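You operate a simulated robot arm through the tools that you are given. There is no shell and no other tool. Be economical: measure what you need, move in short steps, check, and stop when the job is done.

The job below is to be done with a simulated robot arm. You get a single attempt, and the scene is never put back.

JOB
Give the yellow disc one full pump of glue under the spout.
Fine: leave it in the ring of the purple plate, back at LOAD, with the valve shut; no second pump, spill none, the other discs stay dry.

It is judged by the outcome, as a careful person would: the job done as asked, and still so three seconds after it is handed in. It fails if anything else is knocked over, pushed out of place, dropped, spilled or broken.

ROBOT AND FRAMES
A 7-joint arm with a two-finger parallel gripper, fixed in place. Base frame: the origin is at the foot of the arm, x ahead of it, y to its left, z up; the work surface is at about z = 0. Readings come in m, rad, newtons and seconds.
With the tool pointing down near the work surface it reaches from about 0.24 to 0.62 m from the base axis. Its first joint turns from -1.152 to 1.152 rad. Payload 2.6 kg.
Tool frame: the origin (TCP) lies between the finger pads and is the grasp point; the fingertips stand 0.03 m ahead of it; z points along the fingers, y is the line along which they close. The gripper opens to 0.094 m. The fingers are 0.028 m wide and 0.01 m thick; the gripper's body (0.05 by 0.096 m) begins 0.055 m behind the TCP.
Orientation is told as [roll, pitch, yaw] about the base's x, y, z axes, in that order, counted from this pose: with the fingers straight down and closing along the base's y, the tool's x points along the base's -x, its y along +y and its z along -z.

CONTROLS
- The arm moves only by the tool move_arm. Its argument "moves" is a list of rows, each a list of 3 entries, a list of its own where there are three numbers: the turn, a rotation vector about the base's x, y, z in units of 180 degrees (1.0 is 180 degrees), then the shift along the base's x, y, z in units of 500 mm (1.0 is 500 mm), then the finger opening in m, from 0 to 0.094. In form: [[[ax, ay, az], [x, y, z], grip], ...]. A call has 1 to 8 rows; each row is the pose to reach, as a shift and turn from the pose commanded when the call began. A call with a number of a shift or a turn outside -1 to 1 is refused whole. A row lasts 0.2 s, in which the tool goes at most 0.05 m and 0.15 rad; a call with a longer step from one row to the next is refused whole, and so is a gripper value outside its range. Where a pose cannot be reached the arm comes as near as it can. A force on the tool above 40 N (or 10 N above the force at the start of the call, whichever is more), or a blocked arm, ends the call early, and 0.2 s more pass. Each finger travels about 0.072 m/s and halts on what it meets, pressing with about 36 N; the grip force reading is that of the motor and also rises with nothing between the fingers. The clock runs only during rows and for 0.2 s after the last one: add rows that repeat a pose to give the fingers time. The reply holds the time, the measured pose of the TCP, the force on the tool along the base axes, the opening and the grip force, in the units named above and with some noise, and new pictures: "views" is both (left out), scene, wrist or none.
- Cameras (640 x 400 px; columns grow to the right, rows downward): "scene" is fixed at [0.0395, 0.4297, 0.5857]; the picture's right is [-0.76, -0.65, 0.00], its down [-0.24, 0.28, -0.93] and it looks along [0.60, -0.71, -0.37] (base axes); focal length 339 px, centre (320, 200). "wrist" rides on the gripper at [0.076, 0.014, -0.102] in the tool frame; the picture's right is [-0.18, 0.98, 0.00], its down [-0.75, -0.14, -0.64] and it looks along [-0.63, -0.12, 0.77] (tool axes); focal length 243 px, centre (320, 200). There is no depth. A picture from a camera that has moved, and an enlarged one, comes with that camera's place and axes in the base frame and with its lens.
- close_up(camera, box): a new picture of the part [left, top, right, bottom] of that camera's present view, enlarged. No time passes.
- job_done(): hands the job in; it is judged then, once.

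Work in short steps. Places have to be worked out from the pictures, the camera data and where the tool is seen: move nearer, look again, correct. Check each grasp and each placing, and mend what went wrong. You have 120 turns and 170 pictures in all, those below and enlarged ones among them. Open the gripper and draw the arm clear of the work before you hand the job in, unless the task says otherwise; then end with one line.

The tools are called by a JSON object that holds its "fn" and its "kwargs". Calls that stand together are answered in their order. move_arm: Moves the arm, as the interface text tells. Its arguments: {"type":"object","properties":{"moves":{"type":"array"},"views":{"type":"string","enum":["both","scene","wrist","none"]}},"required":["moves"]} The other tools are called the same way: close_up (camera, box) takes an enlarged picture of a part of a camera's view; job_done () hands the job in.

At the start:

```text
clock: 0.0
position: [0.3531, -0.2393, 0.3421]
orientation: [0.0, 0.001, 0.002]
wrist_force: [0.2, -0.5, 0.6]
opening: 0.0941
grasp_force: 0.0
```

scene: 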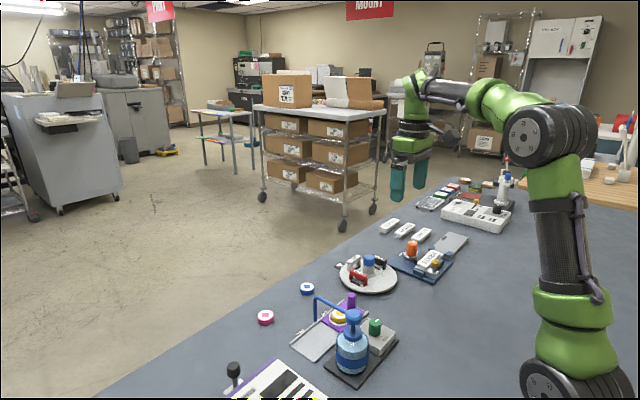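
wrist: 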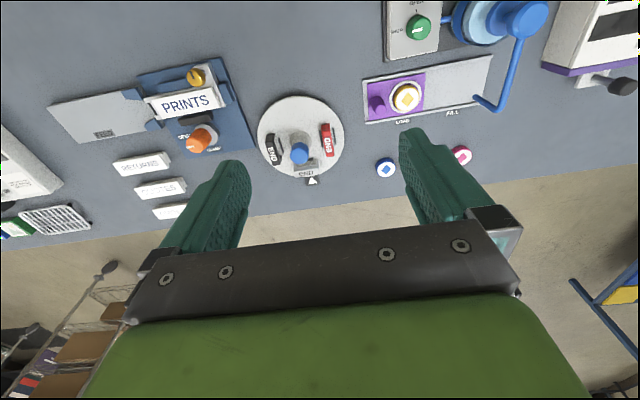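

I'll enlarge the dispenser area in both views to see the mechanism.

{"fn": "close_up", "kwargs": {"camera": "scene", "box": [240, 270, 420, 390]}}

{"fn": "close_up", "kwargs": {"camera": "wrist", "box": [340, 0, 580, 190]}}

```text
3.33 times, centred on (330, 330) of scene
camera zoom: at [0.0395, 0.4297, 0.5857], right [-0.76, -0.65, 0.0], down [-0.24, 0.28, -0.93], along [0.6, -0.71, -0.37], focal length 1131 px, centre (287, -233)
```

zoom: 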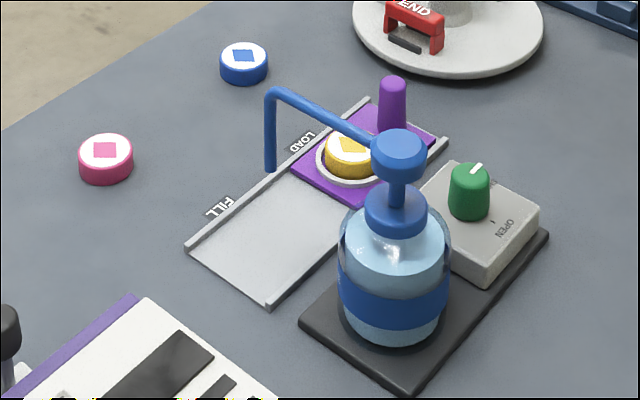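

```text
2.11 times, centred on (460, 95) of wrist
camera zoom: at [0.2767, -0.2257, 0.4458], right [0.18, 0.98, 0.0], down [0.75, -0.14, 0.64], along [0.63, -0.12, -0.77], focal length 511 px, centre (25, 421)
```

zoom: 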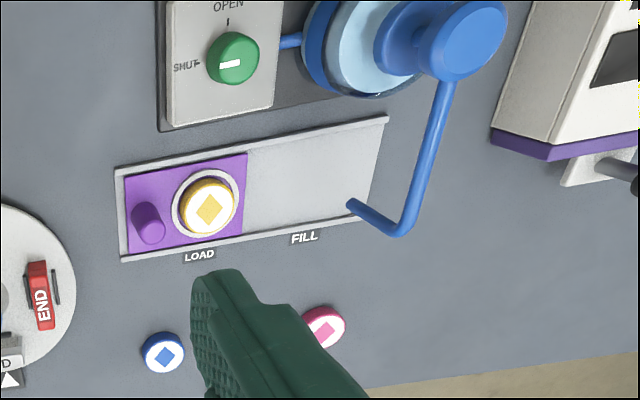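

The knob points at SHUT, OPEN is 90° clockwise of it, the plate's peg is near (0.431, -0.157), the spout tip near (0.433, -0.016, 0.064) and the pump head near (0.333, -0.018, 0.14). I'll turn the tool toward yaw +90° (fingers closing along x) and move over the peg.

{"fn": "move_arm", "kwargs": {"moves": [[[0, 0, 0.047], [0.02, 0.02, -0.025], 0.094], [[0, 0, 0.094], [0.04, 0.04, -0.05], 0.094], [[0, 0, 0.141], [0.06, 0.06, -0.075], 0.094], [[0, 0, 0.188], [0.08, 0.08, -0.1], 0.094], [[0, 0, 0.235], [0.1, 0.1, -0.125], 0.07], [[0, 0, 0.282], [0.12, 0.12, -0.15], 0.06], [[0, 0, 0.329], [0.14, 0.14, -0.175], 0.05], [[0, 0, 0.376], [0.156, 0.164, -0.2], 0.05]], "views": "none"}}

{"fn": "move_arm", "kwargs": {"moves": [[[0, 0, 0.047], [0, 0, -0.02], 0.05], [[0, 0, 0.094], [0, 0, -0.04], 0.05], [[0, 0, 0.124], [0, 0, -0.06], 0.05], [[0, 0, 0.124], [0, 0, -0.06], 0.05]], "views": "both"}}

```text
clock: 1.8
position: [0.4316, -0.1569, 0.2424]
orientation: [-0.001, 0.0, 1.184]
wrist_force: [-0.3, -0.2, -0.7]
opening: 0.05
grasp_force: 0.0
```

```text
clock: 2.8
position: [0.4298, -0.1558, 0.212]
orientation: [0.001, 0.0, 1.575]
wrist_force: [-1.1, 0.0, -0.1]
opening: 0.05
grasp_force: 0.1
camera wrist: at [0.4159, -0.2336, 0.3151], right [-0.98, 0.18, 0.0], down [0.14, 0.75, 0.64], along [0.12, 0.63, -0.77], focal length 243 px, centre (320, 200)
```

scene: 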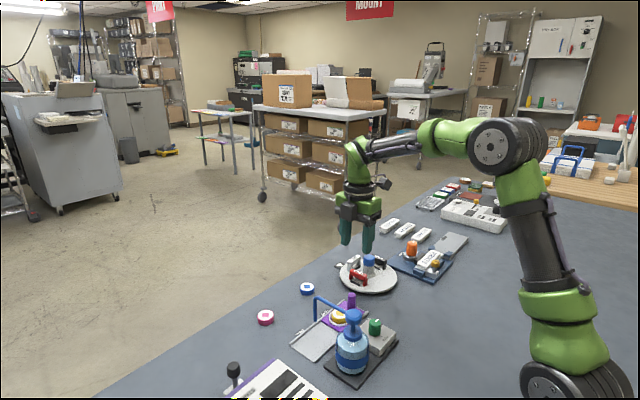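
wrist: 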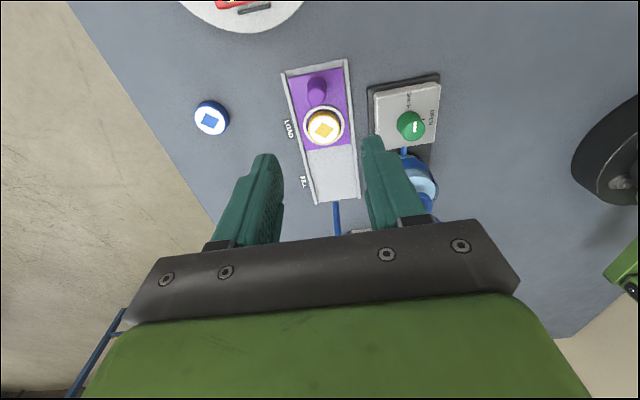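

Yaw is 90°. Enlarge the wrist view to refine the peg's and knob's positions.

{"fn": "close_up", "kwargs": {"camera": "wrist", "box": [265, 50, 455, 210]}}

```text
2.50 times, centred on (360, 130) of wrist
camera zoom: at [0.4159, -0.2336, 0.3151], right [-0.98, 0.18, 0.0], down [0.14, 0.75, 0.64], along [0.12, 0.63, -0.77], focal length 606 px, centre (220, 375)
```

zoom: 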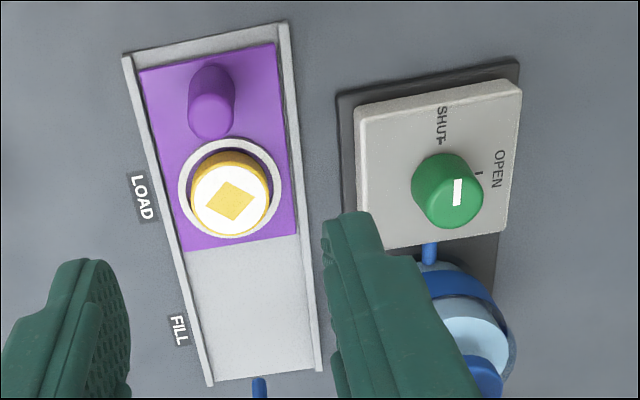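

Peg at about (0.433, -0.157), top at z ≈ 0.055. Descend around it with the fingers partly open, tips about 25 mm above the table, without closing yet.

{"fn": "move_arm", "kwargs": {"moves": [[[0, 0, 0], [0.004, 0, -0.08], 0.05], [[0, 0, 0], [0.004, 0, -0.16], 0.05], [[0, 0, 0], [0.004, 0, -0.22], 0.05], [[0, 0, 0], [0.004, 0, -0.27], 0.05], [[0, 0, 0], [0.004, 0, -0.31], 0.05], [[0, 0, 0], [0.004, 0, -0.31], 0.05]]}}

{"fn": "close_up", "kwargs": {"camera": "scene", "box": [270, 230, 430, 390]}}

```text
clock: 4.2
position: [0.4359, -0.1575, 0.0588]
orientation: [-0.001, 0.0, 1.571]
wrist_force: [0.3, 0.3, 0.1]
opening: 0.05
grasp_force: 0.0
camera wrist: at [0.4198, -0.2348, 0.1611], right [-0.98, 0.18, 0.0], down [0.14, 0.75, 0.64], along [0.12, 0.63, -0.77], focal length 243 px, centre (320, 200)
```

scene: 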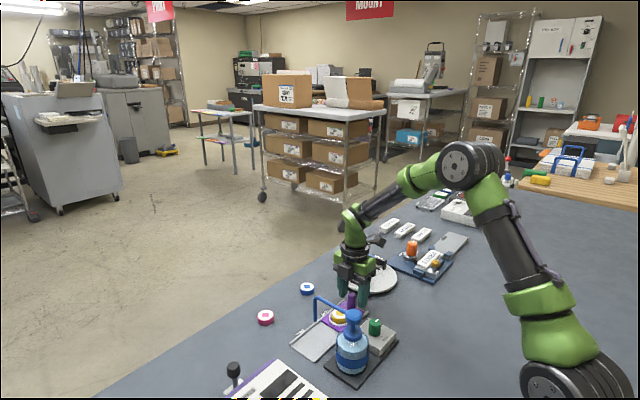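
wrist: 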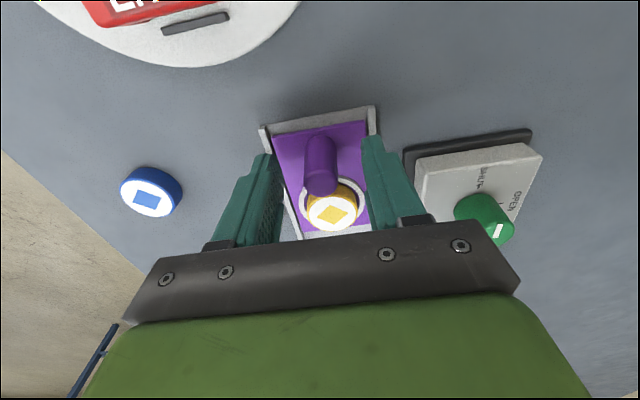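

```text
2.50 times, centred on (350, 310) of scene
camera zoom: at [0.0395, 0.4297, 0.5857], right [-0.76, -0.65, 0.0], down [-0.24, 0.28, -0.93], along [0.6, -0.71, -0.37], focal length 848 px, centre (245, -75)
```

zoom: 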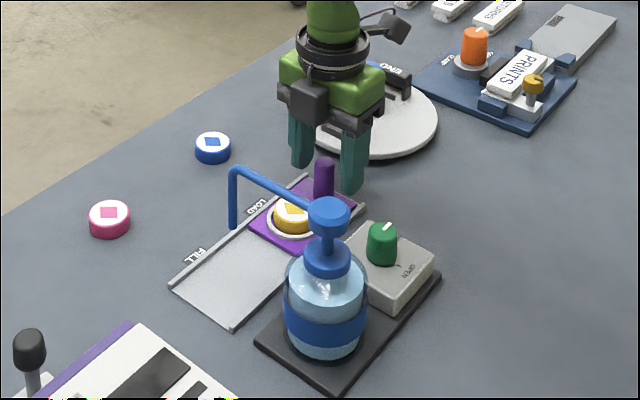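

The peg stands between the fingers. Close onto it.

{"fn": "move_arm", "kwargs": {"moves": [[[0, 0, 0], [-0.004, 0, 0], 0.05], [[0, 0, 0], [-0.004, 0, 0], 0.03], [[0, 0, 0], [-0.004, 0, 0], 0.02], [[0, 0, 0], [-0.004, 0, 0], 0.012], [[0, 0, 0], [-0.004, 0, 0], 0.01], [[0, 0, 0], [-0.004, 0, 0], 0.01]], "views": "wrist"}}

```text
clock: 5.6
position: [0.4356, -0.1577, 0.0594]
orientation: [-0.006, 0.0, 1.574]
wrist_force: [26.6, 0.1, -8.5]
opening: 0.0202
grasp_force: 44.7
camera wrist: at [0.4193, -0.2346, 0.1621], right [-0.98, 0.18, -0.01], down [0.13, 0.76, 0.64], along [0.12, 0.63, -0.77], focal length 243 px, centre (320, 200)
```

wrist: 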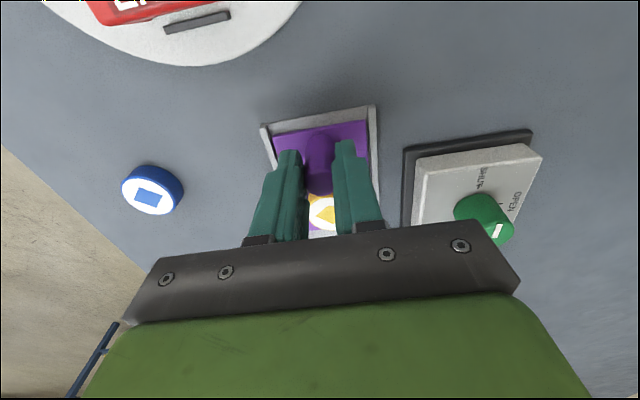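

Gripped at 20 mm, with 27 N sideways because the command is 4 mm short in x. I'll relieve that.

{"fn": "move_arm", "kwargs": {"moves": [[[0, 0, 0], [0.006, 0, 0], 0.012], [[0, 0, 0], [0.009, 0, 0], 0.012]], "views": "none"}}

```text
clock: 6.2
position: [0.4354, -0.1582, 0.0587]
orientation: [0.004, 0.001, 1.567]
wrist_force: [-11.1, 7.7, 28.9]
opening: 0.0203
grasp_force: 45.4
```

Now slightly over-corrected; I'll ease back by 1 mm in x and up 1 mm and re-read.

{"fn": "move_arm", "kwargs": {"moves": [[[0, 0, 0], [-0.002, 0, 0.002], 0.014], [[0, 0, 0], [-0.002, 0, 0.003], 0.014]], "views": "none"}}

```text
clock: 6.8
position: [0.4351, -0.1585, 0.0596]
orientation: [0.0, 0.0, 1.569]
wrist_force: [-5.8, 1.5, 17.8]
opening: 0.0199
grasp_force: 44.8
```

Loads are modest. Slide the plate 60 mm toward FILL (+y) in small steps.

{"fn": "move_arm", "kwargs": {"moves": [[[0, 0, 0], [-0.001, 0.015, 0.002], 0.014], [[0, 0, 0], [-0.001, 0.03, 0.002], 0.014], [[0, 0, 0], [-0.001, 0.045, 0.002], 0.014], [[0, 0, 0], [-0.001, 0.06, 0.002], 0.014], [[0, 0, 0], [-0.001, 0.08, 0.002], 0.014], [[0, 0, 0], [-0.001, 0.1, 0.002], 0.014], [[0, 0, 0], [-0.001, 0.12, 0.002], 0.014]]}}

{"fn": "close_up", "kwargs": {"camera": "scene", "box": [270, 230, 430, 390]}}

```text
clock: 7.8
position: [0.4347, -0.1268, 0.0601]
orientation: [-0.003, -0.001, 1.574]
wrist_force: [3.2, -0.1, -3.7]
opening: 0.0205
grasp_force: 44.6
stopped in row 5: the force on the tool passed its limit (the readings are from after the stop); the commanded pose is now the measured one
camera wrist: at [0.4203, -0.204, 0.1622], right [-0.98, 0.18, 0.0], down [0.14, 0.75, 0.64], along [0.12, 0.63, -0.77], focal length 243 px, centre (320, 200)
```

scene: 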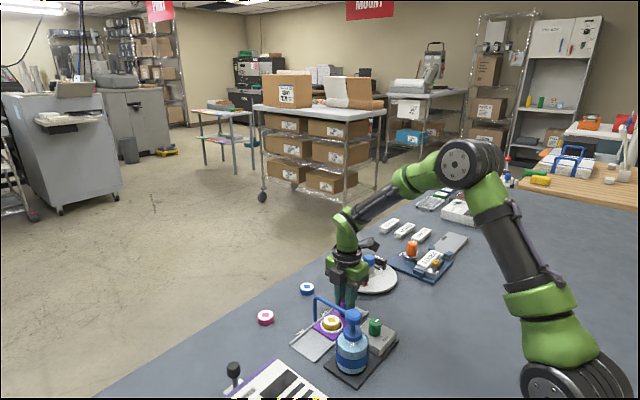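
wrist: 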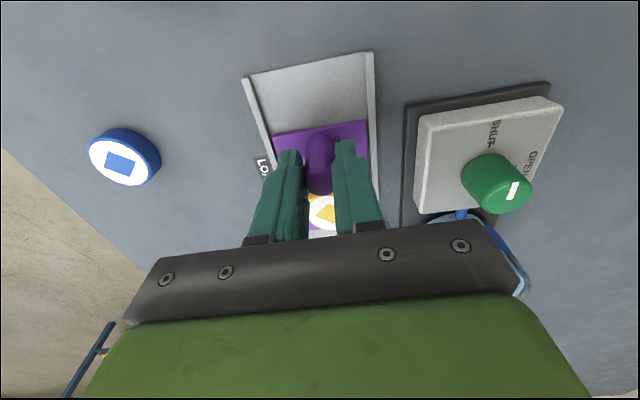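

```text
2.50 times, centred on (350, 310) of scene
camera zoom: at [0.0395, 0.4297, 0.5857], right [-0.76, -0.65, 0.0], down [-0.24, 0.28, -0.93], along [0.6, -0.71, -0.37], focal length 848 px, centre (245, -75)
```

zoom: 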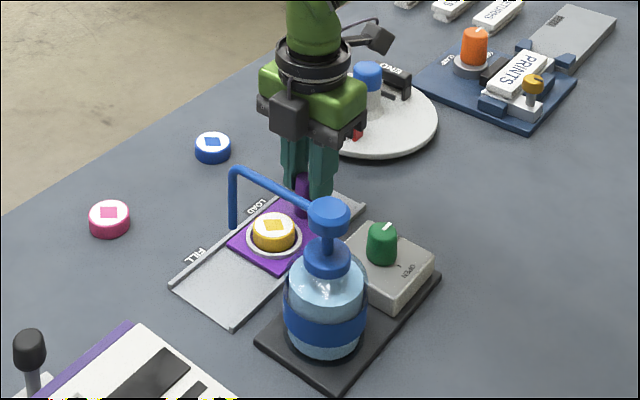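

The plate slides fine (31 mm so far) and then tripped the force limit; now the loads are near zero. Continue in smaller steps.

{"fn": "move_arm", "kwargs": {"moves": [[[0, 0, 0], [0, 0.01, 0], 0.018], [[0, 0, 0], [0, 0.02, 0], 0.018], [[0, 0, 0], [0, 0.03, 0], 0.018], [[0, 0, 0], [0, 0.04, 0], 0.018], [[0, 0, 0], [0, 0.05, 0], 0.018], [[0, 0, 0], [0, 0.06, 0], 0.018], [[0, 0, 0], [0, 0.07, 0], 0.018], [[0, 0, 0], [0, 0.07, 0], 0.018]], "views": "none"}}

{"fn": "close_up", "kwargs": {"camera": "scene", "box": [270, 230, 430, 390]}}

```text
clock: 9.6
position: [0.4343, -0.0912, 0.0597]
orientation: [-0.004, -0.002, 1.574]
wrist_force: [15.3, 0.1, -25.9]
opening: 0.0201
grasp_force: 45.4
```

```text
2.50 times, centred on (350, 310) of scene
camera zoom: at [0.0396, 0.4296, 0.5857], right [-0.76, -0.65, 0.0], down [-0.24, 0.28, -0.93], along [0.6, -0.71, -0.37], focal length 848 px, centre (245, -75)
```

zoom: 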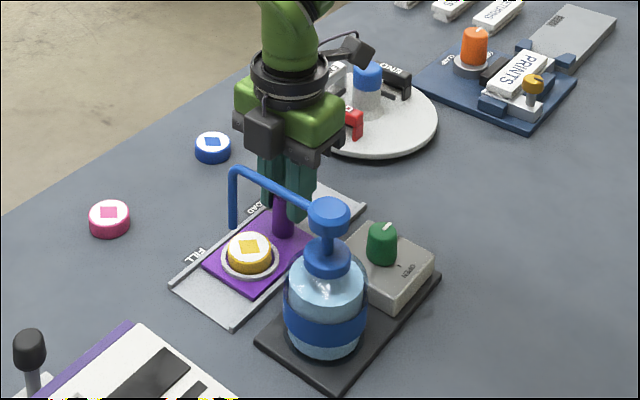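

66 mm done; labels LOAD→FILL are about 90 mm apart, so roughly 24 mm remain. Continue 20 mm while relieving the vertical load slightly, then check alignment.

{"fn": "move_arm", "kwargs": {"moves": [[[0, 0, 0], [0, 0, -0.001], 0.018], [[0, 0, 0], [0, 0.01, -0.002], 0.018], [[0, 0, 0], [0, 0.02, -0.002], 0.018], [[0, 0, 0], [0, 0.03, -0.002], 0.018], [[0, 0, 0], [0, 0.04, -0.002], 0.018], [[0, 0, 0], [0, 0.04, -0.002], 0.018]], "views": "none"}}

{"fn": "close_up", "kwargs": {"camera": "scene", "box": [280, 270, 380, 370]}}

```text
clock: 11.0
position: [0.4337, -0.0728, 0.0592]
orientation: [-0.001, 0.0, 1.575]
wrist_force: [-3.2, 1.3, 14.5]
opening: 0.02
grasp_force: 44.9
```

```text
4.00 times, centred on (330, 320) of scene
camera zoom: at [0.0394, 0.4297, 0.5857], right [-0.76, -0.65, 0.0], down [-0.24, 0.28, -0.93], along [0.6, -0.71, -0.37], focal length 1357 px, centre (280, -280)
```

zoom: 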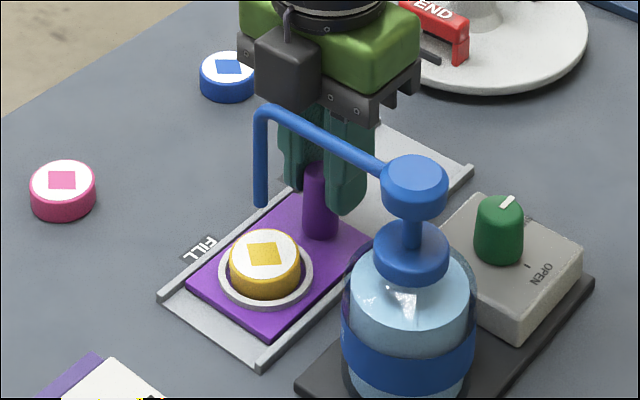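

The disc is nearly under the spout: columns differ by ~3 px (≈2–3 mm in y). I'll take a bigger zoom to measure that.

{"fn": "close_up", "kwargs": {"camera": "scene", "box": [325, 315, 365, 350]}}

{"fn": "close_up", "kwargs": {"camera": "scene", "box": [325, 290, 365, 325]}}

```text
11.43 times, centred on (345, 332) of scene
camera zoom: at [0.0394, 0.4297, 0.5857], right [-0.76, -0.65, 0.0], down [-0.24, 0.28, -0.93], along [0.6, -0.71, -0.37], focal length 3878 px, centre (34, -1314)
```

zoom: 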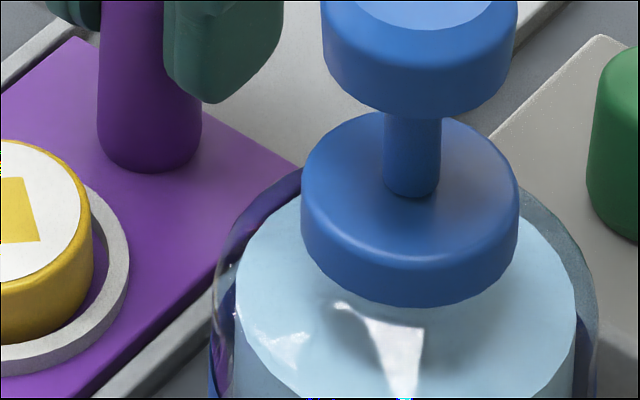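

```text
11.43 times, centred on (345, 308) of scene
camera zoom: at [0.0394, 0.4297, 0.5857], right [-0.76, -0.65, 0.0], down [-0.24, 0.28, -0.93], along [0.6, -0.71, -0.37], focal length 3878 px, centre (34, -1029)
```

zoom: 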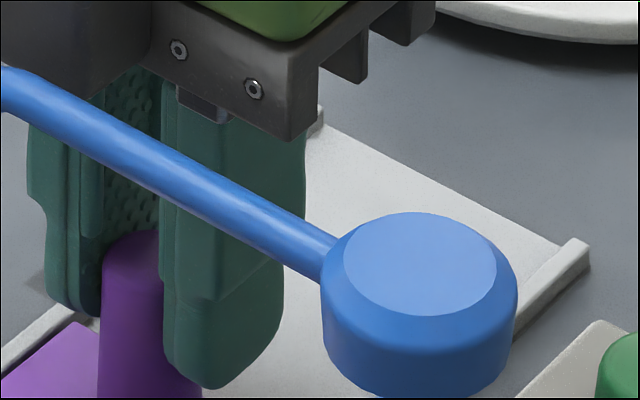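

Wrong box; zoom on the disc and tip properly.

{"fn": "close_up", "kwargs": {"camera": "scene", "box": [296, 306, 336, 346]}}

```text
10.00 times, centred on (316, 326) of scene
camera zoom: at [0.0394, 0.4297, 0.5857], right [-0.76, -0.65, 0.0], down [-0.24, 0.28, -0.93], along [0.6, -0.71, -0.37], focal length 3393 px, centre (360, -1060)
```

zoom: 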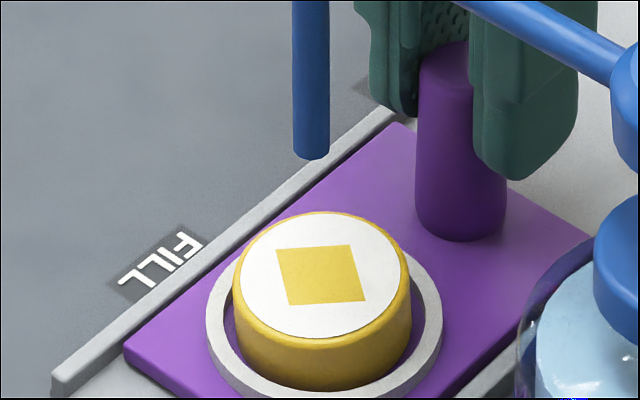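

Tip column 311, disc/ring column ~322: about 3.5 mm more in +y. Nudge it.

{"fn": "move_arm", "kwargs": {"moves": [[[0, 0, 0], [0, 0.003, 0.001], 0.018], [[0, 0, 0], [0, 0.006, 0.001], 0.018], [[0, 0, 0], [0, 0.01, 0.001], 0.018], [[0, 0, 0], [0, 0.01, 0.001], 0.018]], "views": "none"}}

{"fn": "close_up", "kwargs": {"camera": "scene", "box": [296, 306, 336, 346]}}

```text
clock: 12.0
position: [0.4348, -0.0679, 0.0596]
orientation: [-0.002, 0.0, 1.574]
wrist_force: [-10.4, -3.2, 29.0]
opening: 0.0201
grasp_force: 45.2
```

```text
10.00 times, centred on (316, 326) of scene
camera zoom: at [0.0393, 0.4297, 0.5857], right [-0.76, -0.65, 0.0], down [-0.24, 0.28, -0.93], along [0.6, -0.71, -0.37], focal length 3393 px, centre (360, -1060)
```

zoom: 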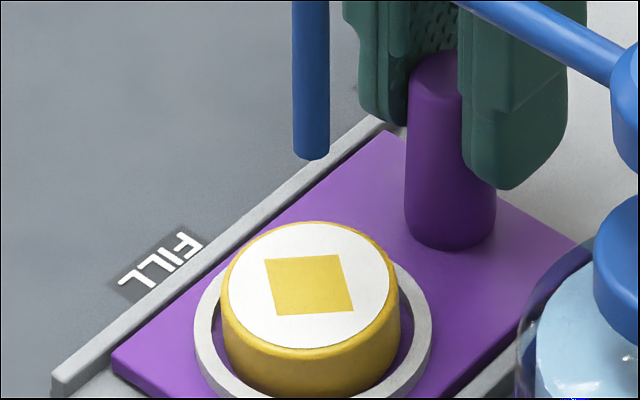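

Disc, ring and spout tip columns coincide now (309/313/311), 90 mm total travel. Release the peg and rise straight up.

{"fn": "move_arm", "kwargs": {"moves": [[[0, 0, 0], [0, 0, 0.002], 0.03], [[0, 0, 0], [0, 0, 0.002], 0.05], [[0, 0, 0], [0, 0, 0.002], 0.05], [[0, 0, 0], [0, 0, 0.06], 0.05], [[0, 0, 0], [0, 0, 0.14], 0.05], [[0, 0, 0], [0, -0.04, 0.22], 0.05], [[0, 0, 0], [0, -0.07, 0.3], 0.05]]}}

{"fn": "close_up", "kwargs": {"camera": "scene", "box": [280, 270, 400, 380]}}

```text
clock: 13.6
position: [0.4331, -0.1031, 0.2091]
orientation: [0.001, -0.002, 1.574]
wrist_force: [-0.3, 0.3, 0.2]
opening: 0.0501
grasp_force: 0.0
camera wrist: at [0.4187, -0.1796, 0.3118], right [-0.98, 0.18, 0.0], down [0.14, 0.75, 0.64], along [0.12, 0.63, -0.77], focal length 243 px, centre (320, 200)
```

scene: 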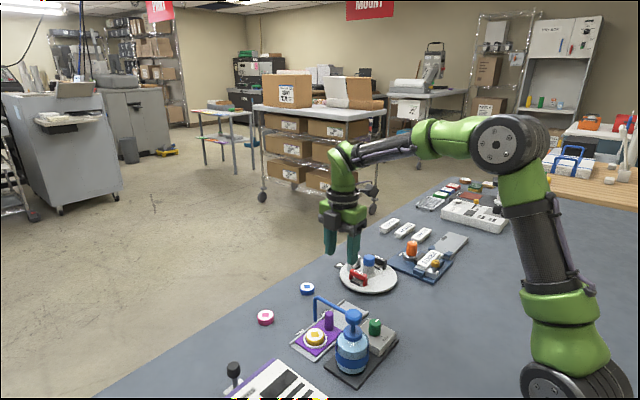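
wrist: 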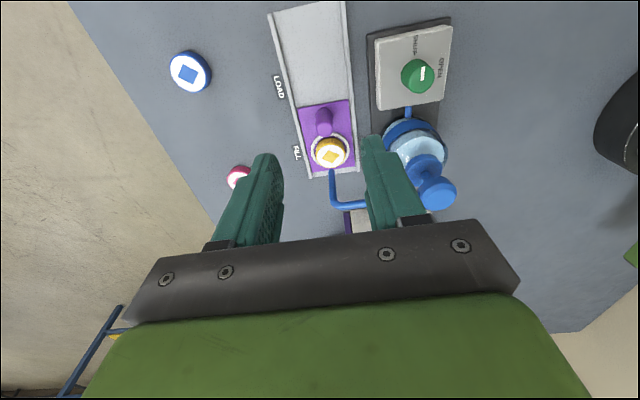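

```text
3.64 times, centred on (340, 325) of scene
camera zoom: at [0.0395, 0.4297, 0.5857], right [-0.76, -0.65, 0.0], down [-0.24, 0.28, -0.93], along [0.6, -0.71, -0.37], focal length 1234 px, centre (247, -254)
```

zoom: 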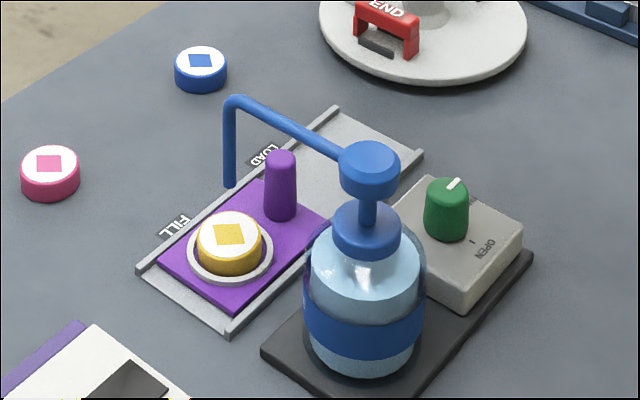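

The plate stays at FILL. Zoom the wrist view to verify spout alignment and knob position.

{"fn": "close_up", "kwargs": {"camera": "wrist", "box": [290, 20, 470, 210]}}

```text
2.11 times, centred on (380, 115) of wrist
camera zoom: at [0.4187, -0.1796, 0.3118], right [-0.98, 0.18, 0.0], down [0.14, 0.75, 0.64], along [0.12, 0.63, -0.77], focal length 511 px, centre (194, 379)
```

zoom: 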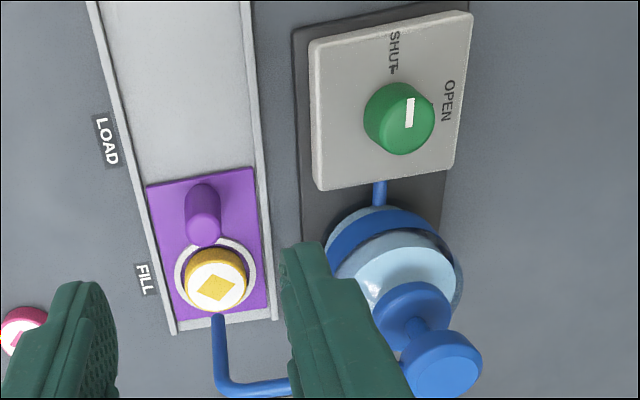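

Spout and disc agree within 2 mm. Knob centre about (0.334, -0.102); move above it and look before descending.

{"fn": "move_arm", "kwargs": {"moves": [[[0, 0, 0], [-0.07, 0, 0], 0.06], [[0, 0, 0], [-0.14, 0, 0], 0.06], [[0, 0, 0], [-0.2, 0.002, -0.05], 0.06], [[0, 0, 0], [-0.2, 0.002, -0.12], 0.06], [[0, 0, 0], [-0.2, 0.002, -0.17], 0.06], [[0, 0, 0], [-0.2, 0.002, -0.17], 0.06]]}}

{"fn": "close_up", "kwargs": {"camera": "scene", "box": [320, 250, 440, 360]}}

{"fn": "close_up", "kwargs": {"camera": "wrist", "box": [220, 60, 420, 240]}}

```text
clock: 15.0
position: [0.3363, -0.0999, 0.1218]
orientation: [-0.001, -0.002, 1.573]
wrist_force: [0.2, -0.7, -0.2]
opening: 0.0601
grasp_force: 0.1
camera wrist: at [0.3206, -0.1768, 0.2248], right [-0.98, 0.18, 0.0], down [0.14, 0.75, 0.64], along [0.12, 0.63, -0.77], focal length 243 px, centre (320, 200)
```

scene: 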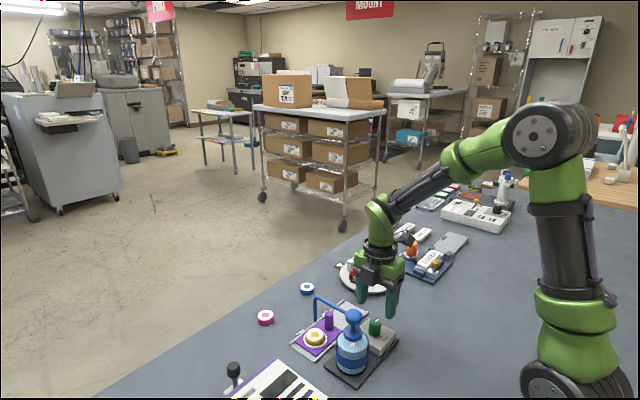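
wrist: 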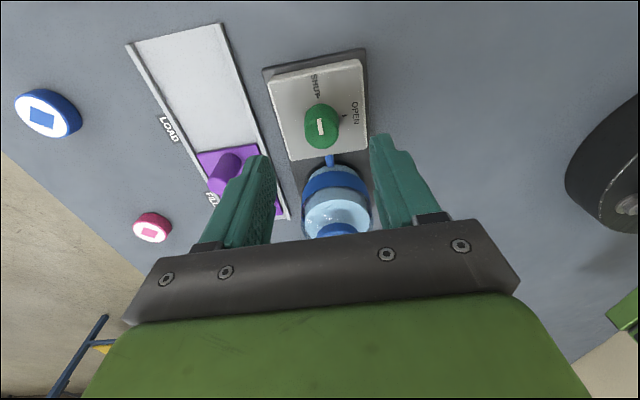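

```text
3.64 times, centred on (380, 305) of scene
camera zoom: at [0.0395, 0.4297, 0.5857], right [-0.76, -0.65, 0.0], down [-0.24, 0.28, -0.93], along [0.6, -0.71, -0.37], focal length 1234 px, centre (102, -182)
```

zoom: 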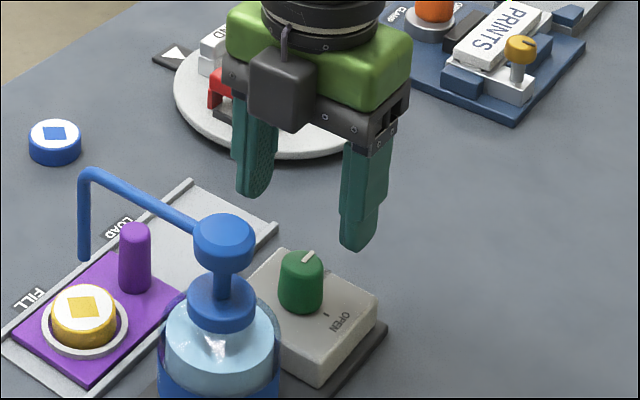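

```text
2.22 times, centred on (320, 150) of wrist
camera zoom: at [0.3206, -0.1768, 0.2248], right [-0.98, 0.18, 0.0], down [0.14, 0.75, 0.64], along [0.12, 0.63, -0.77], focal length 539 px, centre (320, 311)
```

zoom: 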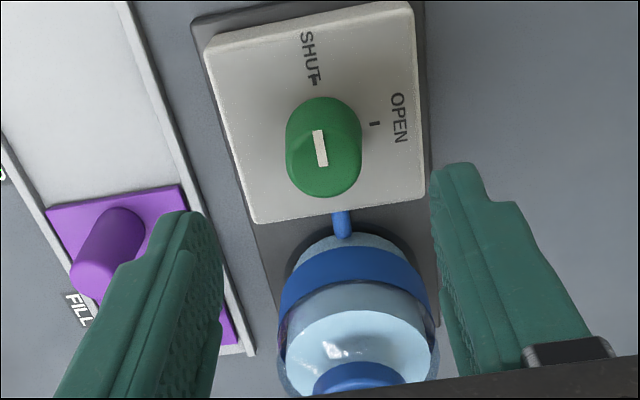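

Knob centre confirmed at (0.334, -0.103). Descend to TCP z ≈ 0.069 so the tips straddle the knob's upper half, then close.

{"fn": "move_arm", "kwargs": {"moves": [[[0, 0, 0], [-0.004, -0.006, -0.04], 0.06], [[0, 0, 0], [-0.004, -0.006, -0.08], 0.06], [[0, 0, 0], [-0.004, -0.006, -0.105], 0.06], [[0, 0, 0], [-0.004, -0.006, -0.105], 0.06]]}}

{"fn": "close_up", "kwargs": {"camera": "scene", "box": [320, 250, 440, 360]}}

```text
clock: 16.0
position: [0.3323, -0.1042, 0.07]
orientation: [-0.002, -0.002, 1.575]
wrist_force: [0.0, -0.1, 0.8]
opening: 0.0597
grasp_force: 0.0
camera wrist: at [0.3181, -0.1819, 0.1729], right [-0.98, 0.18, 0.0], down [0.14, 0.75, 0.64], along [0.12, 0.63, -0.77], focal length 243 px, centre (320, 200)
```

scene: 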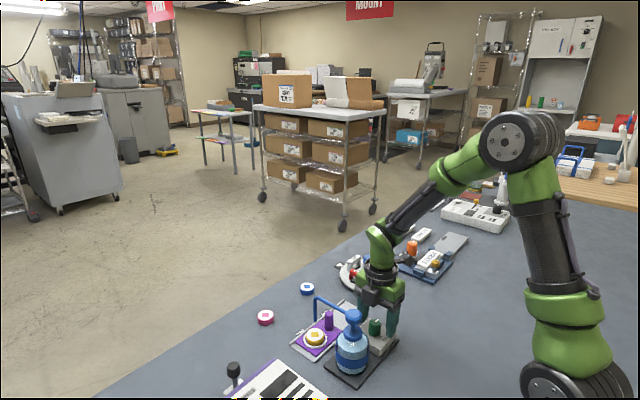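
wrist: 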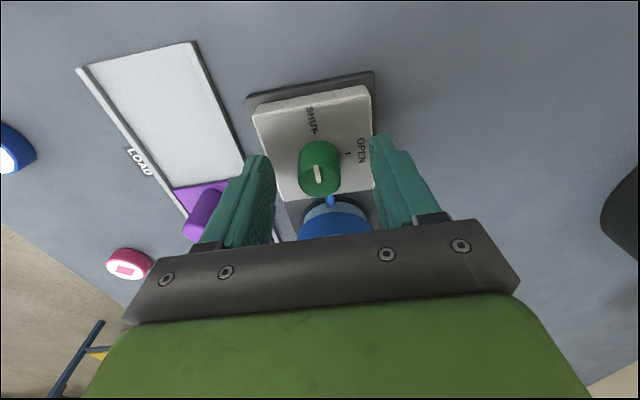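

```text
3.64 times, centred on (380, 305) of scene
camera zoom: at [0.0395, 0.4297, 0.5857], right [-0.76, -0.65, 0.0], down [-0.24, 0.28, -0.93], along [0.6, -0.71, -0.37], focal length 1234 px, centre (102, -182)
```

zoom: 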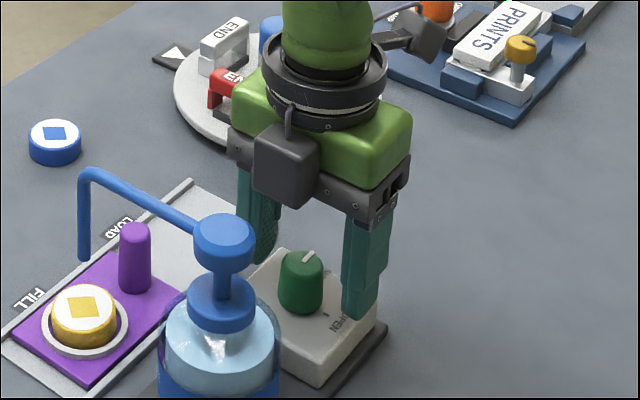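

Well centred. Close on the knob.

{"fn": "move_arm", "kwargs": {"moves": [[[0, 0, 0], [0.002, 0.001, 0], 0.045], [[0, 0, 0], [0.002, 0.001, 0], 0.032], [[0, 0, 0], [0.002, 0.001, 0], 0.025], [[0, 0, 0], [0.002, 0.001, 0], 0.022], [[0, 0, 0], [0.002, 0.001, 0], 0.022]], "views": "wrist"}}

```text
clock: 17.2
position: [0.3344, -0.1033, 0.0713]
orientation: [-0.001, -0.001, 1.573]
wrist_force: [1.3, -0.1, -1.9]
opening: 0.0266
grasp_force: 45.4
camera wrist: at [0.3193, -0.1811, 0.1731], right [-0.98, 0.18, 0.0], down [0.14, 0.75, 0.64], along [0.12, 0.63, -0.77], focal length 243 px, centre (320, 200)
```

wrist: 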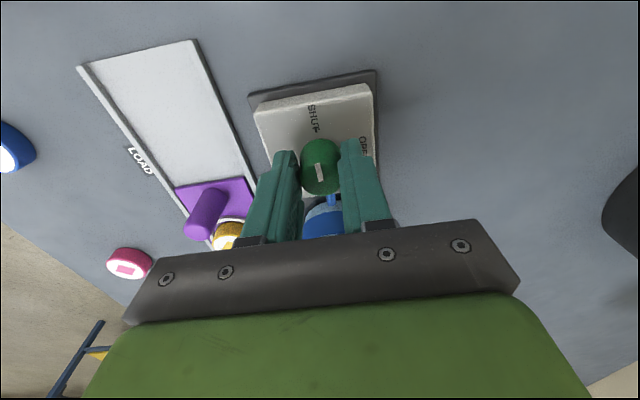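

Knob is held (26.6 mm) with almost no side load. Rotate clockwise (negative about z) toward OPEN.

{"fn": "move_arm", "kwargs": {"moves": [[[0, 0, -0.03], [0, 0, 0], 0.022], [[0, 0, -0.06], [0, 0, 0], 0.022], [[0, 0, -0.1], [0, 0, 0], 0.022], [[0, 0, -0.14], [0, 0, 0], 0.022], [[0, 0, -0.18], [0, 0, 0], 0.022], [[0, 0, -0.22], [0, 0, 0], 0.022], [[0, 0, -0.25], [0, 0, 0], 0.022], [[0, 0, -0.25], [0, 0, 0], 0.022]], "views": "wrist"}}

{"fn": "close_up", "kwargs": {"camera": "scene", "box": [320, 250, 440, 360]}}

```text
clock: 19.0
position: [0.3324, -0.1041, 0.0703]
orientation: [0.004, 0.001, 0.784]
wrist_force: [-22.1, -0.5, -4.2]
opening: 0.0264
grasp_force: 45.1
camera wrist: at [0.2675, -0.1476, 0.1736], right [-0.57, 0.82, 0.01], down [0.64, 0.43, 0.64], along [0.53, 0.36, -0.77], focal length 243 px, centre (320, 200)
```

wrist: 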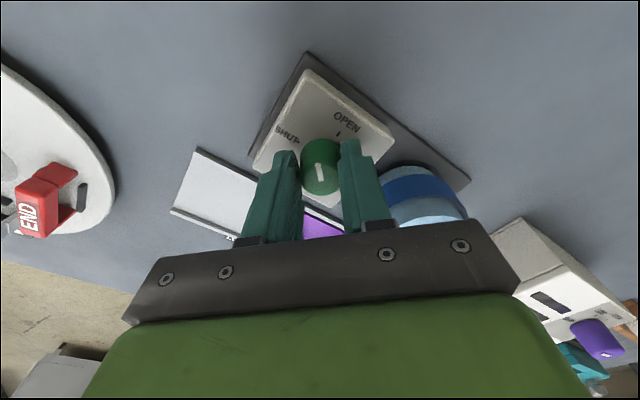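

```text
3.64 times, centred on (380, 305) of scene
camera zoom: at [0.0395, 0.4297, 0.5857], right [-0.76, -0.65, 0.0], down [-0.24, 0.28, -0.93], along [0.6, -0.71, -0.37], focal length 1234 px, centre (102, -182)
```

zoom: 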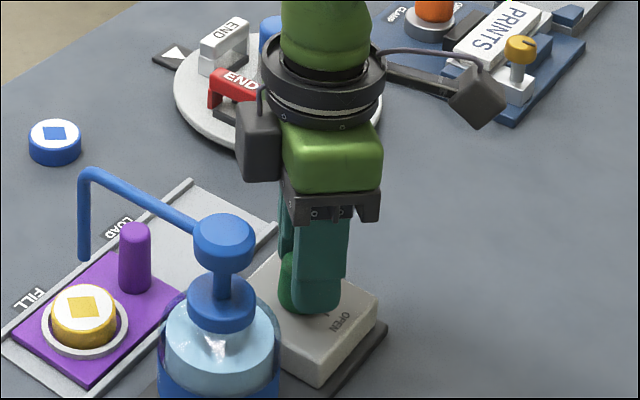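

The mark follows, halfway. There is 22 N in -x; I'll shift 2 mm in -x and continue the remaining 45°.

{"fn": "move_arm", "kwargs": {"moves": [[[0, 0, 0], [-0.004, 0, 0], 0.022], [[0, 0, -0.04], [-0.004, 0, 0], 0.022], [[0, 0, -0.08], [-0.004, 0, 0], 0.022], [[0, 0, -0.12], [-0.004, 0, 0], 0.022], [[0, 0, -0.16], [-0.004, 0, 0], 0.022], [[0, 0, -0.2], [-0.004, 0, 0], 0.022], [[0, 0, -0.24], [-0.004, 0, 0], 0.022], [[0, 0, -0.25], [-0.004, 0, 0], 0.022]], "views": "wrist"}}

{"fn": "close_up", "kwargs": {"camera": "wrist", "box": [240, 60, 420, 240]}}

```text
clock: 20.8
position: [0.3302, -0.1014, 0.0711]
orientation: [0.004, 0.005, 0.006]
wrist_force: [-7.6, 29.8, -16.6]
opening: 0.0265
grasp_force: 45.2
camera wrist: at [0.2541, -0.0876, 0.1741], right [0.18, 0.98, 0.0], down [0.76, -0.14, 0.64], along [0.63, -0.11, -0.77], focal length 243 px, centre (320, 200)
```

wrist: 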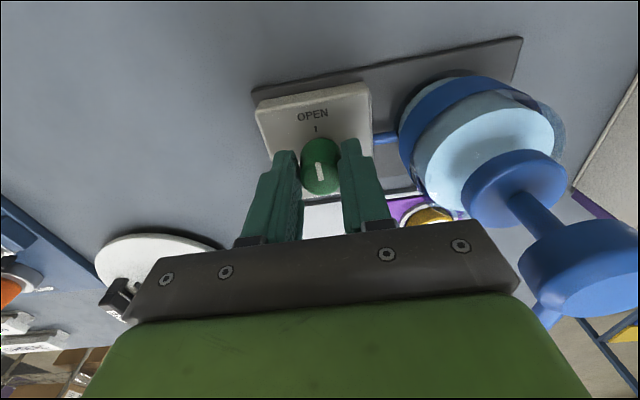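

```text
2.22 times, centred on (330, 150) of wrist
camera zoom: at [0.2541, -0.0876, 0.1741], right [0.18, 0.98, 0.0], down [0.76, -0.14, 0.64], along [0.63, -0.11, -0.77], focal length 539 px, centre (298, 311)
```

zoom: 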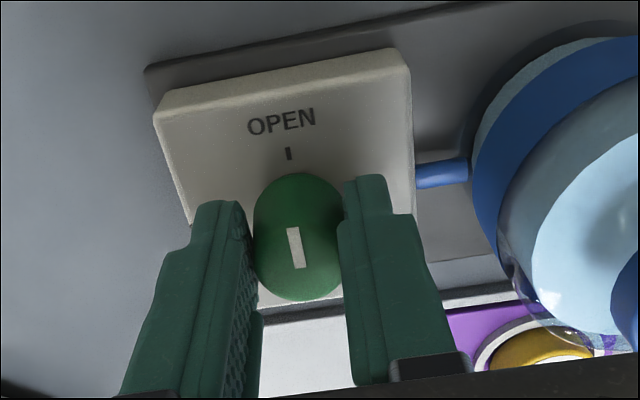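

The mark points to OPEN. Relieve the y load, open a little and rise straight up.

{"fn": "move_arm", "kwargs": {"moves": [[[0, 0, 0], [0, 0.004, 0], 0.022], [[0, 0, 0], [0, 0.002, 0], 0.035], [[0, 0, 0], [0, 0, 0], 0.048], [[0, 0, 0], [0, 0, 0.04], 0.048], [[0, 0, 0], [0, 0, 0.12], 0.048], [[0, 0, 0], [0, 0, 0.2], 0.048], [[0, 0, 0], [0, 0, 0.28], 0.03], [[0, 0, 0], [0, 0, 0.32], 0.0]]}}

{"fn": "close_up", "kwargs": {"camera": "scene", "box": [280, 250, 400, 380]}}

{"fn": "close_up", "kwargs": {"camera": "wrist", "box": [260, 20, 540, 220]}}

```text
clock: 22.6
position: [0.3314, -0.1015, 0.2318]
orientation: [-0.001, -0.001, 0.004]
wrist_force: [0.2, 0.7, 0.6]
opening: 0.0
grasp_force: 22.3
camera wrist: at [0.255, -0.0887, 0.3345], right [0.18, 0.98, 0.0], down [0.75, -0.14, 0.64], along [0.63, -0.12, -0.77], focal length 243 px, centre (320, 200)
```

scene: 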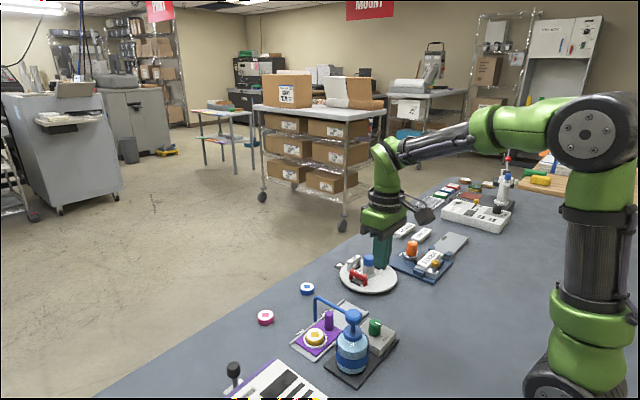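
wrist: 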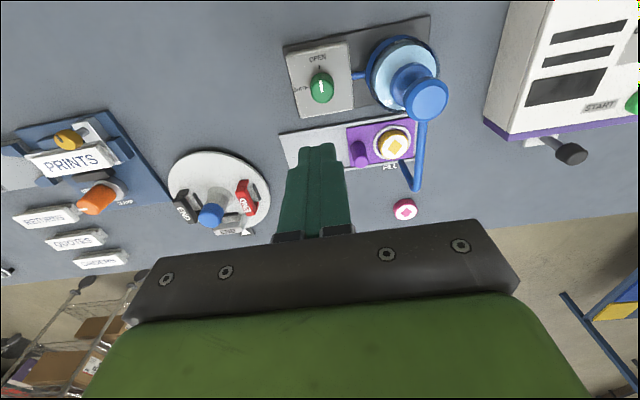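

```text
3.08 times, centred on (340, 315) of scene
camera zoom: at [0.0395, 0.4297, 0.5857], right [-0.76, -0.65, 0.0], down [-0.24, 0.28, -0.93], along [0.6, -0.71, -0.37], focal length 1044 px, centre (258, -154)
```

zoom: 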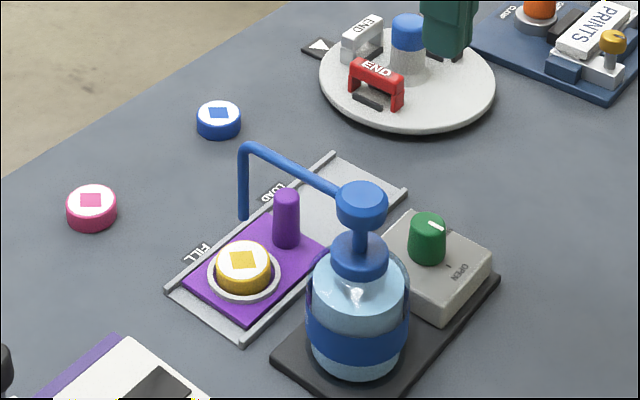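

```text
2.00 times, centred on (400, 120) of wrist
camera zoom: at [0.255, -0.0887, 0.3345], right [0.18, 0.98, 0.0], down [0.75, -0.14, 0.64], along [0.63, -0.12, -0.77], focal length 485 px, centre (160, 360)
```

zoom: 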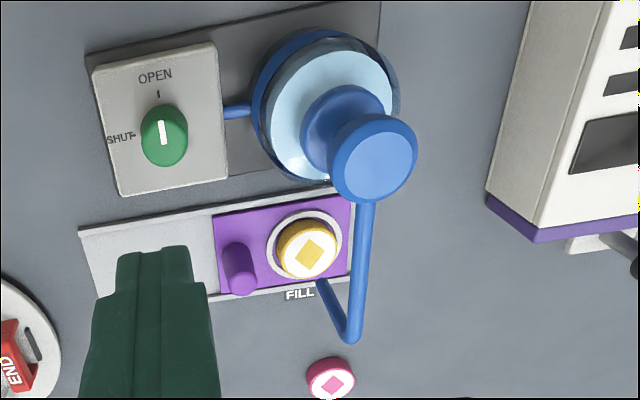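

Valve is OPEN, plate still aligned. Pump head top centre is (0.332, -0.0175, 0.138). Move above it with closed fingers.

{"fn": "move_arm", "kwargs": {"moves": [[[0, 0, 0], [0.002, 0.06, 0], 0.0], [[0, 0, 0], [0.002, 0.12, 0], 0.0], [[0, 0, 0], [0.002, 0.168, -0.03], 0.0], [[0, 0, 0], [0.002, 0.168, -0.08], 0.0], [[0, 0, 0], [0.002, 0.168, -0.1], 0.0], [[0, 0, 0], [0.002, 0.168, -0.1], 0.0]]}}

{"fn": "close_up", "kwargs": {"camera": "scene", "box": [280, 250, 400, 380]}}

```text
clock: 24.0
position: [0.3334, -0.0178, 0.1801]
orientation: [0.0, 0.0, 0.004]
wrist_force: [-0.1, -0.5, 0.1]
opening: 0.0001
grasp_force: 33.1
camera wrist: at [0.2567, -0.005, 0.2833], right [0.18, 0.98, 0.0], down [0.75, -0.14, 0.64], along [0.63, -0.12, -0.77], focal length 243 px, centre (320, 200)
```

scene: 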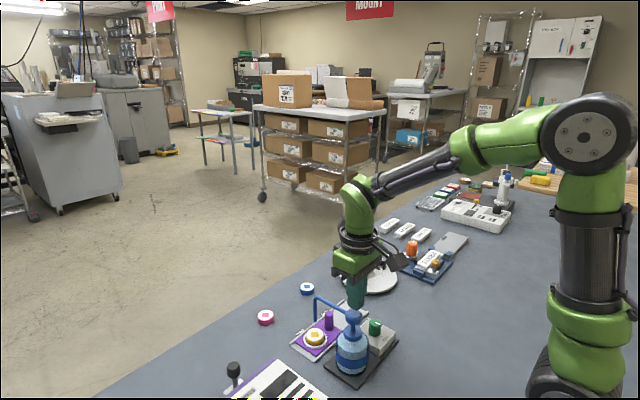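
wrist: 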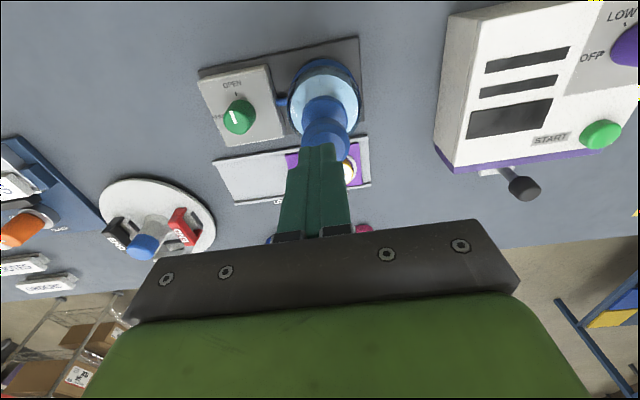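

```text
3.08 times, centred on (340, 315) of scene
camera zoom: at [0.0395, 0.4297, 0.5857], right [-0.76, -0.65, 0.0], down [-0.24, 0.28, -0.93], along [0.6, -0.71, -0.37], focal length 1044 px, centre (258, -154)
```

zoom: 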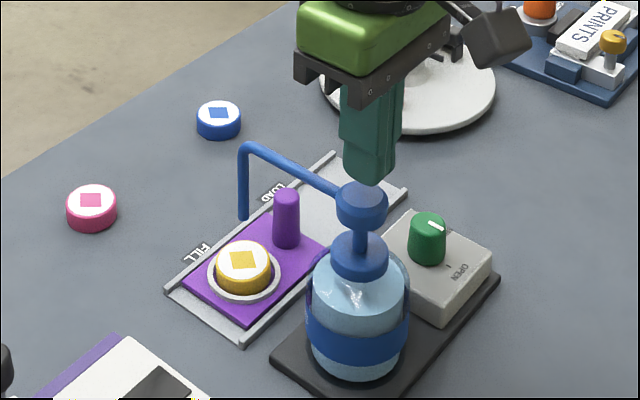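

Fingertips are centred over the head. Press down steadily; the force limit will end it at the hard stop.

{"fn": "move_arm", "kwargs": {"moves": [[[0, 0, 0], [0, 0, -0.012], 0.0], [[0, 0, 0], [0, 0, -0.022], 0.0], [[0, 0, 0], [0, 0, -0.03], 0.0], [[0, 0, 0], [0, 0, -0.038], 0.0], [[0, 0, 0], [0, 0, -0.046], 0.0], [[0, 0, 0], [0, 0, -0.054], 0.0], [[0, 0, 0], [0, 0, -0.062], 0.0], [[0, 0, 0], [0, 0, -0.062], 0.0]], "views": "none"}}

{"fn": "close_up", "kwargs": {"camera": "scene", "box": [280, 250, 400, 380]}}

```text
clock: 25.9
position: [0.3347, -0.0197, 0.1532]
orientation: [0.0, -0.007, 0.003]
wrist_force: [-7.6, -0.3, 17.3]
opening: 0.0
grasp_force: 34.0
stopped in row 8: the force on the tool passed its limit (the readings are from after the stop); the commanded pose is now the measured one
```

```text
3.08 times, centred on (340, 315) of scene
camera zoom: at [0.0394, 0.4297, 0.5857], right [-0.76, -0.65, 0.0], down [-0.24, 0.28, -0.93], along [0.6, -0.71, -0.37], focal length 1044 px, centre (258, -154)
```

zoom: 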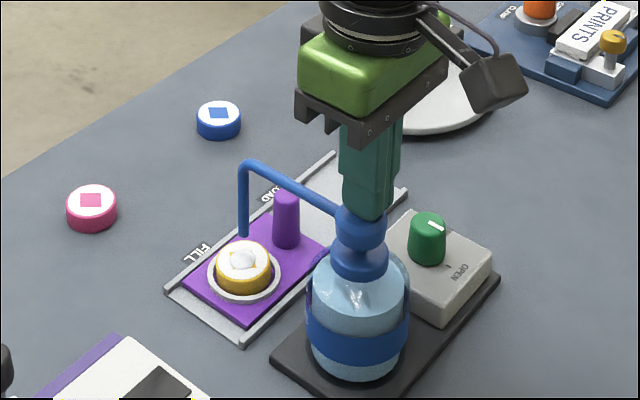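

Glue landed on the disc; 15 mm of travel so far. Check whether the head is bottomed.

{"fn": "close_up", "kwargs": {"camera": "scene", "box": [300, 300, 380, 350]}}

```text
8.00 times, centred on (340, 325) of scene
camera zoom: at [0.0394, 0.4297, 0.5857], right [-0.76, -0.65, 0.0], down [-0.24, 0.28, -0.93], along [0.6, -0.71, -0.37], focal length 2714 px, centre (160, -800)
```

zoom: 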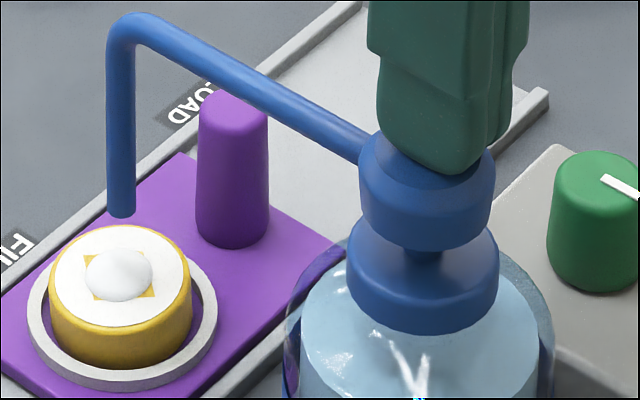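

A small neck gap is still visible, so I press a bit more (without lifting) to confirm it is the hard stop.

{"fn": "move_arm", "kwargs": {"moves": [[[0, 0, 0], [0, 0, -0.003], 0.0], [[0, 0, 0], [0, 0, -0.006], 0.0], [[0, 0, 0], [0, 0, -0.01], 0.0], [[0, 0, 0], [0, 0, -0.014], 0.0]], "views": "none"}}

{"fn": "close_up", "kwargs": {"camera": "scene", "box": [300, 300, 380, 350]}}

```text
clock: 26.3
position: [0.3341, -0.0193, 0.1535]
orientation: [-0.001, -0.009, 0.002]
wrist_force: [-8.5, -0.8, 19.2]
opening: 0.0
grasp_force: 33.1
stopped in row 2: the force on the tool passed its limit (the readings are from after the stop); the commanded pose is now the measured one
```

```text
8.00 times, centred on (340, 325) of scene
camera zoom: at [0.0394, 0.4297, 0.5857], right [-0.76, -0.65, 0.0], down [-0.24, 0.28, -0.93], along [0.6, -0.71, -0.37], focal length 2714 px, centre (160, -800)
```

zoom: 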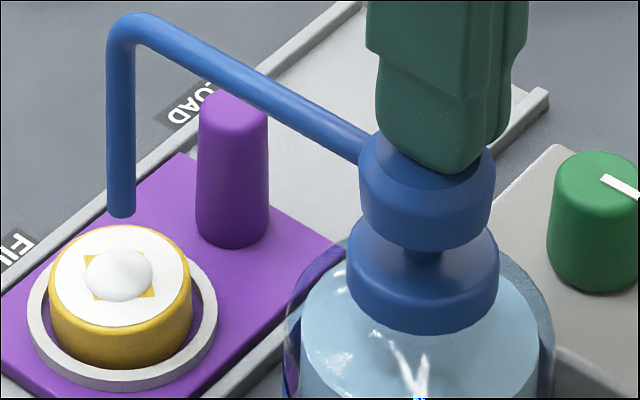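

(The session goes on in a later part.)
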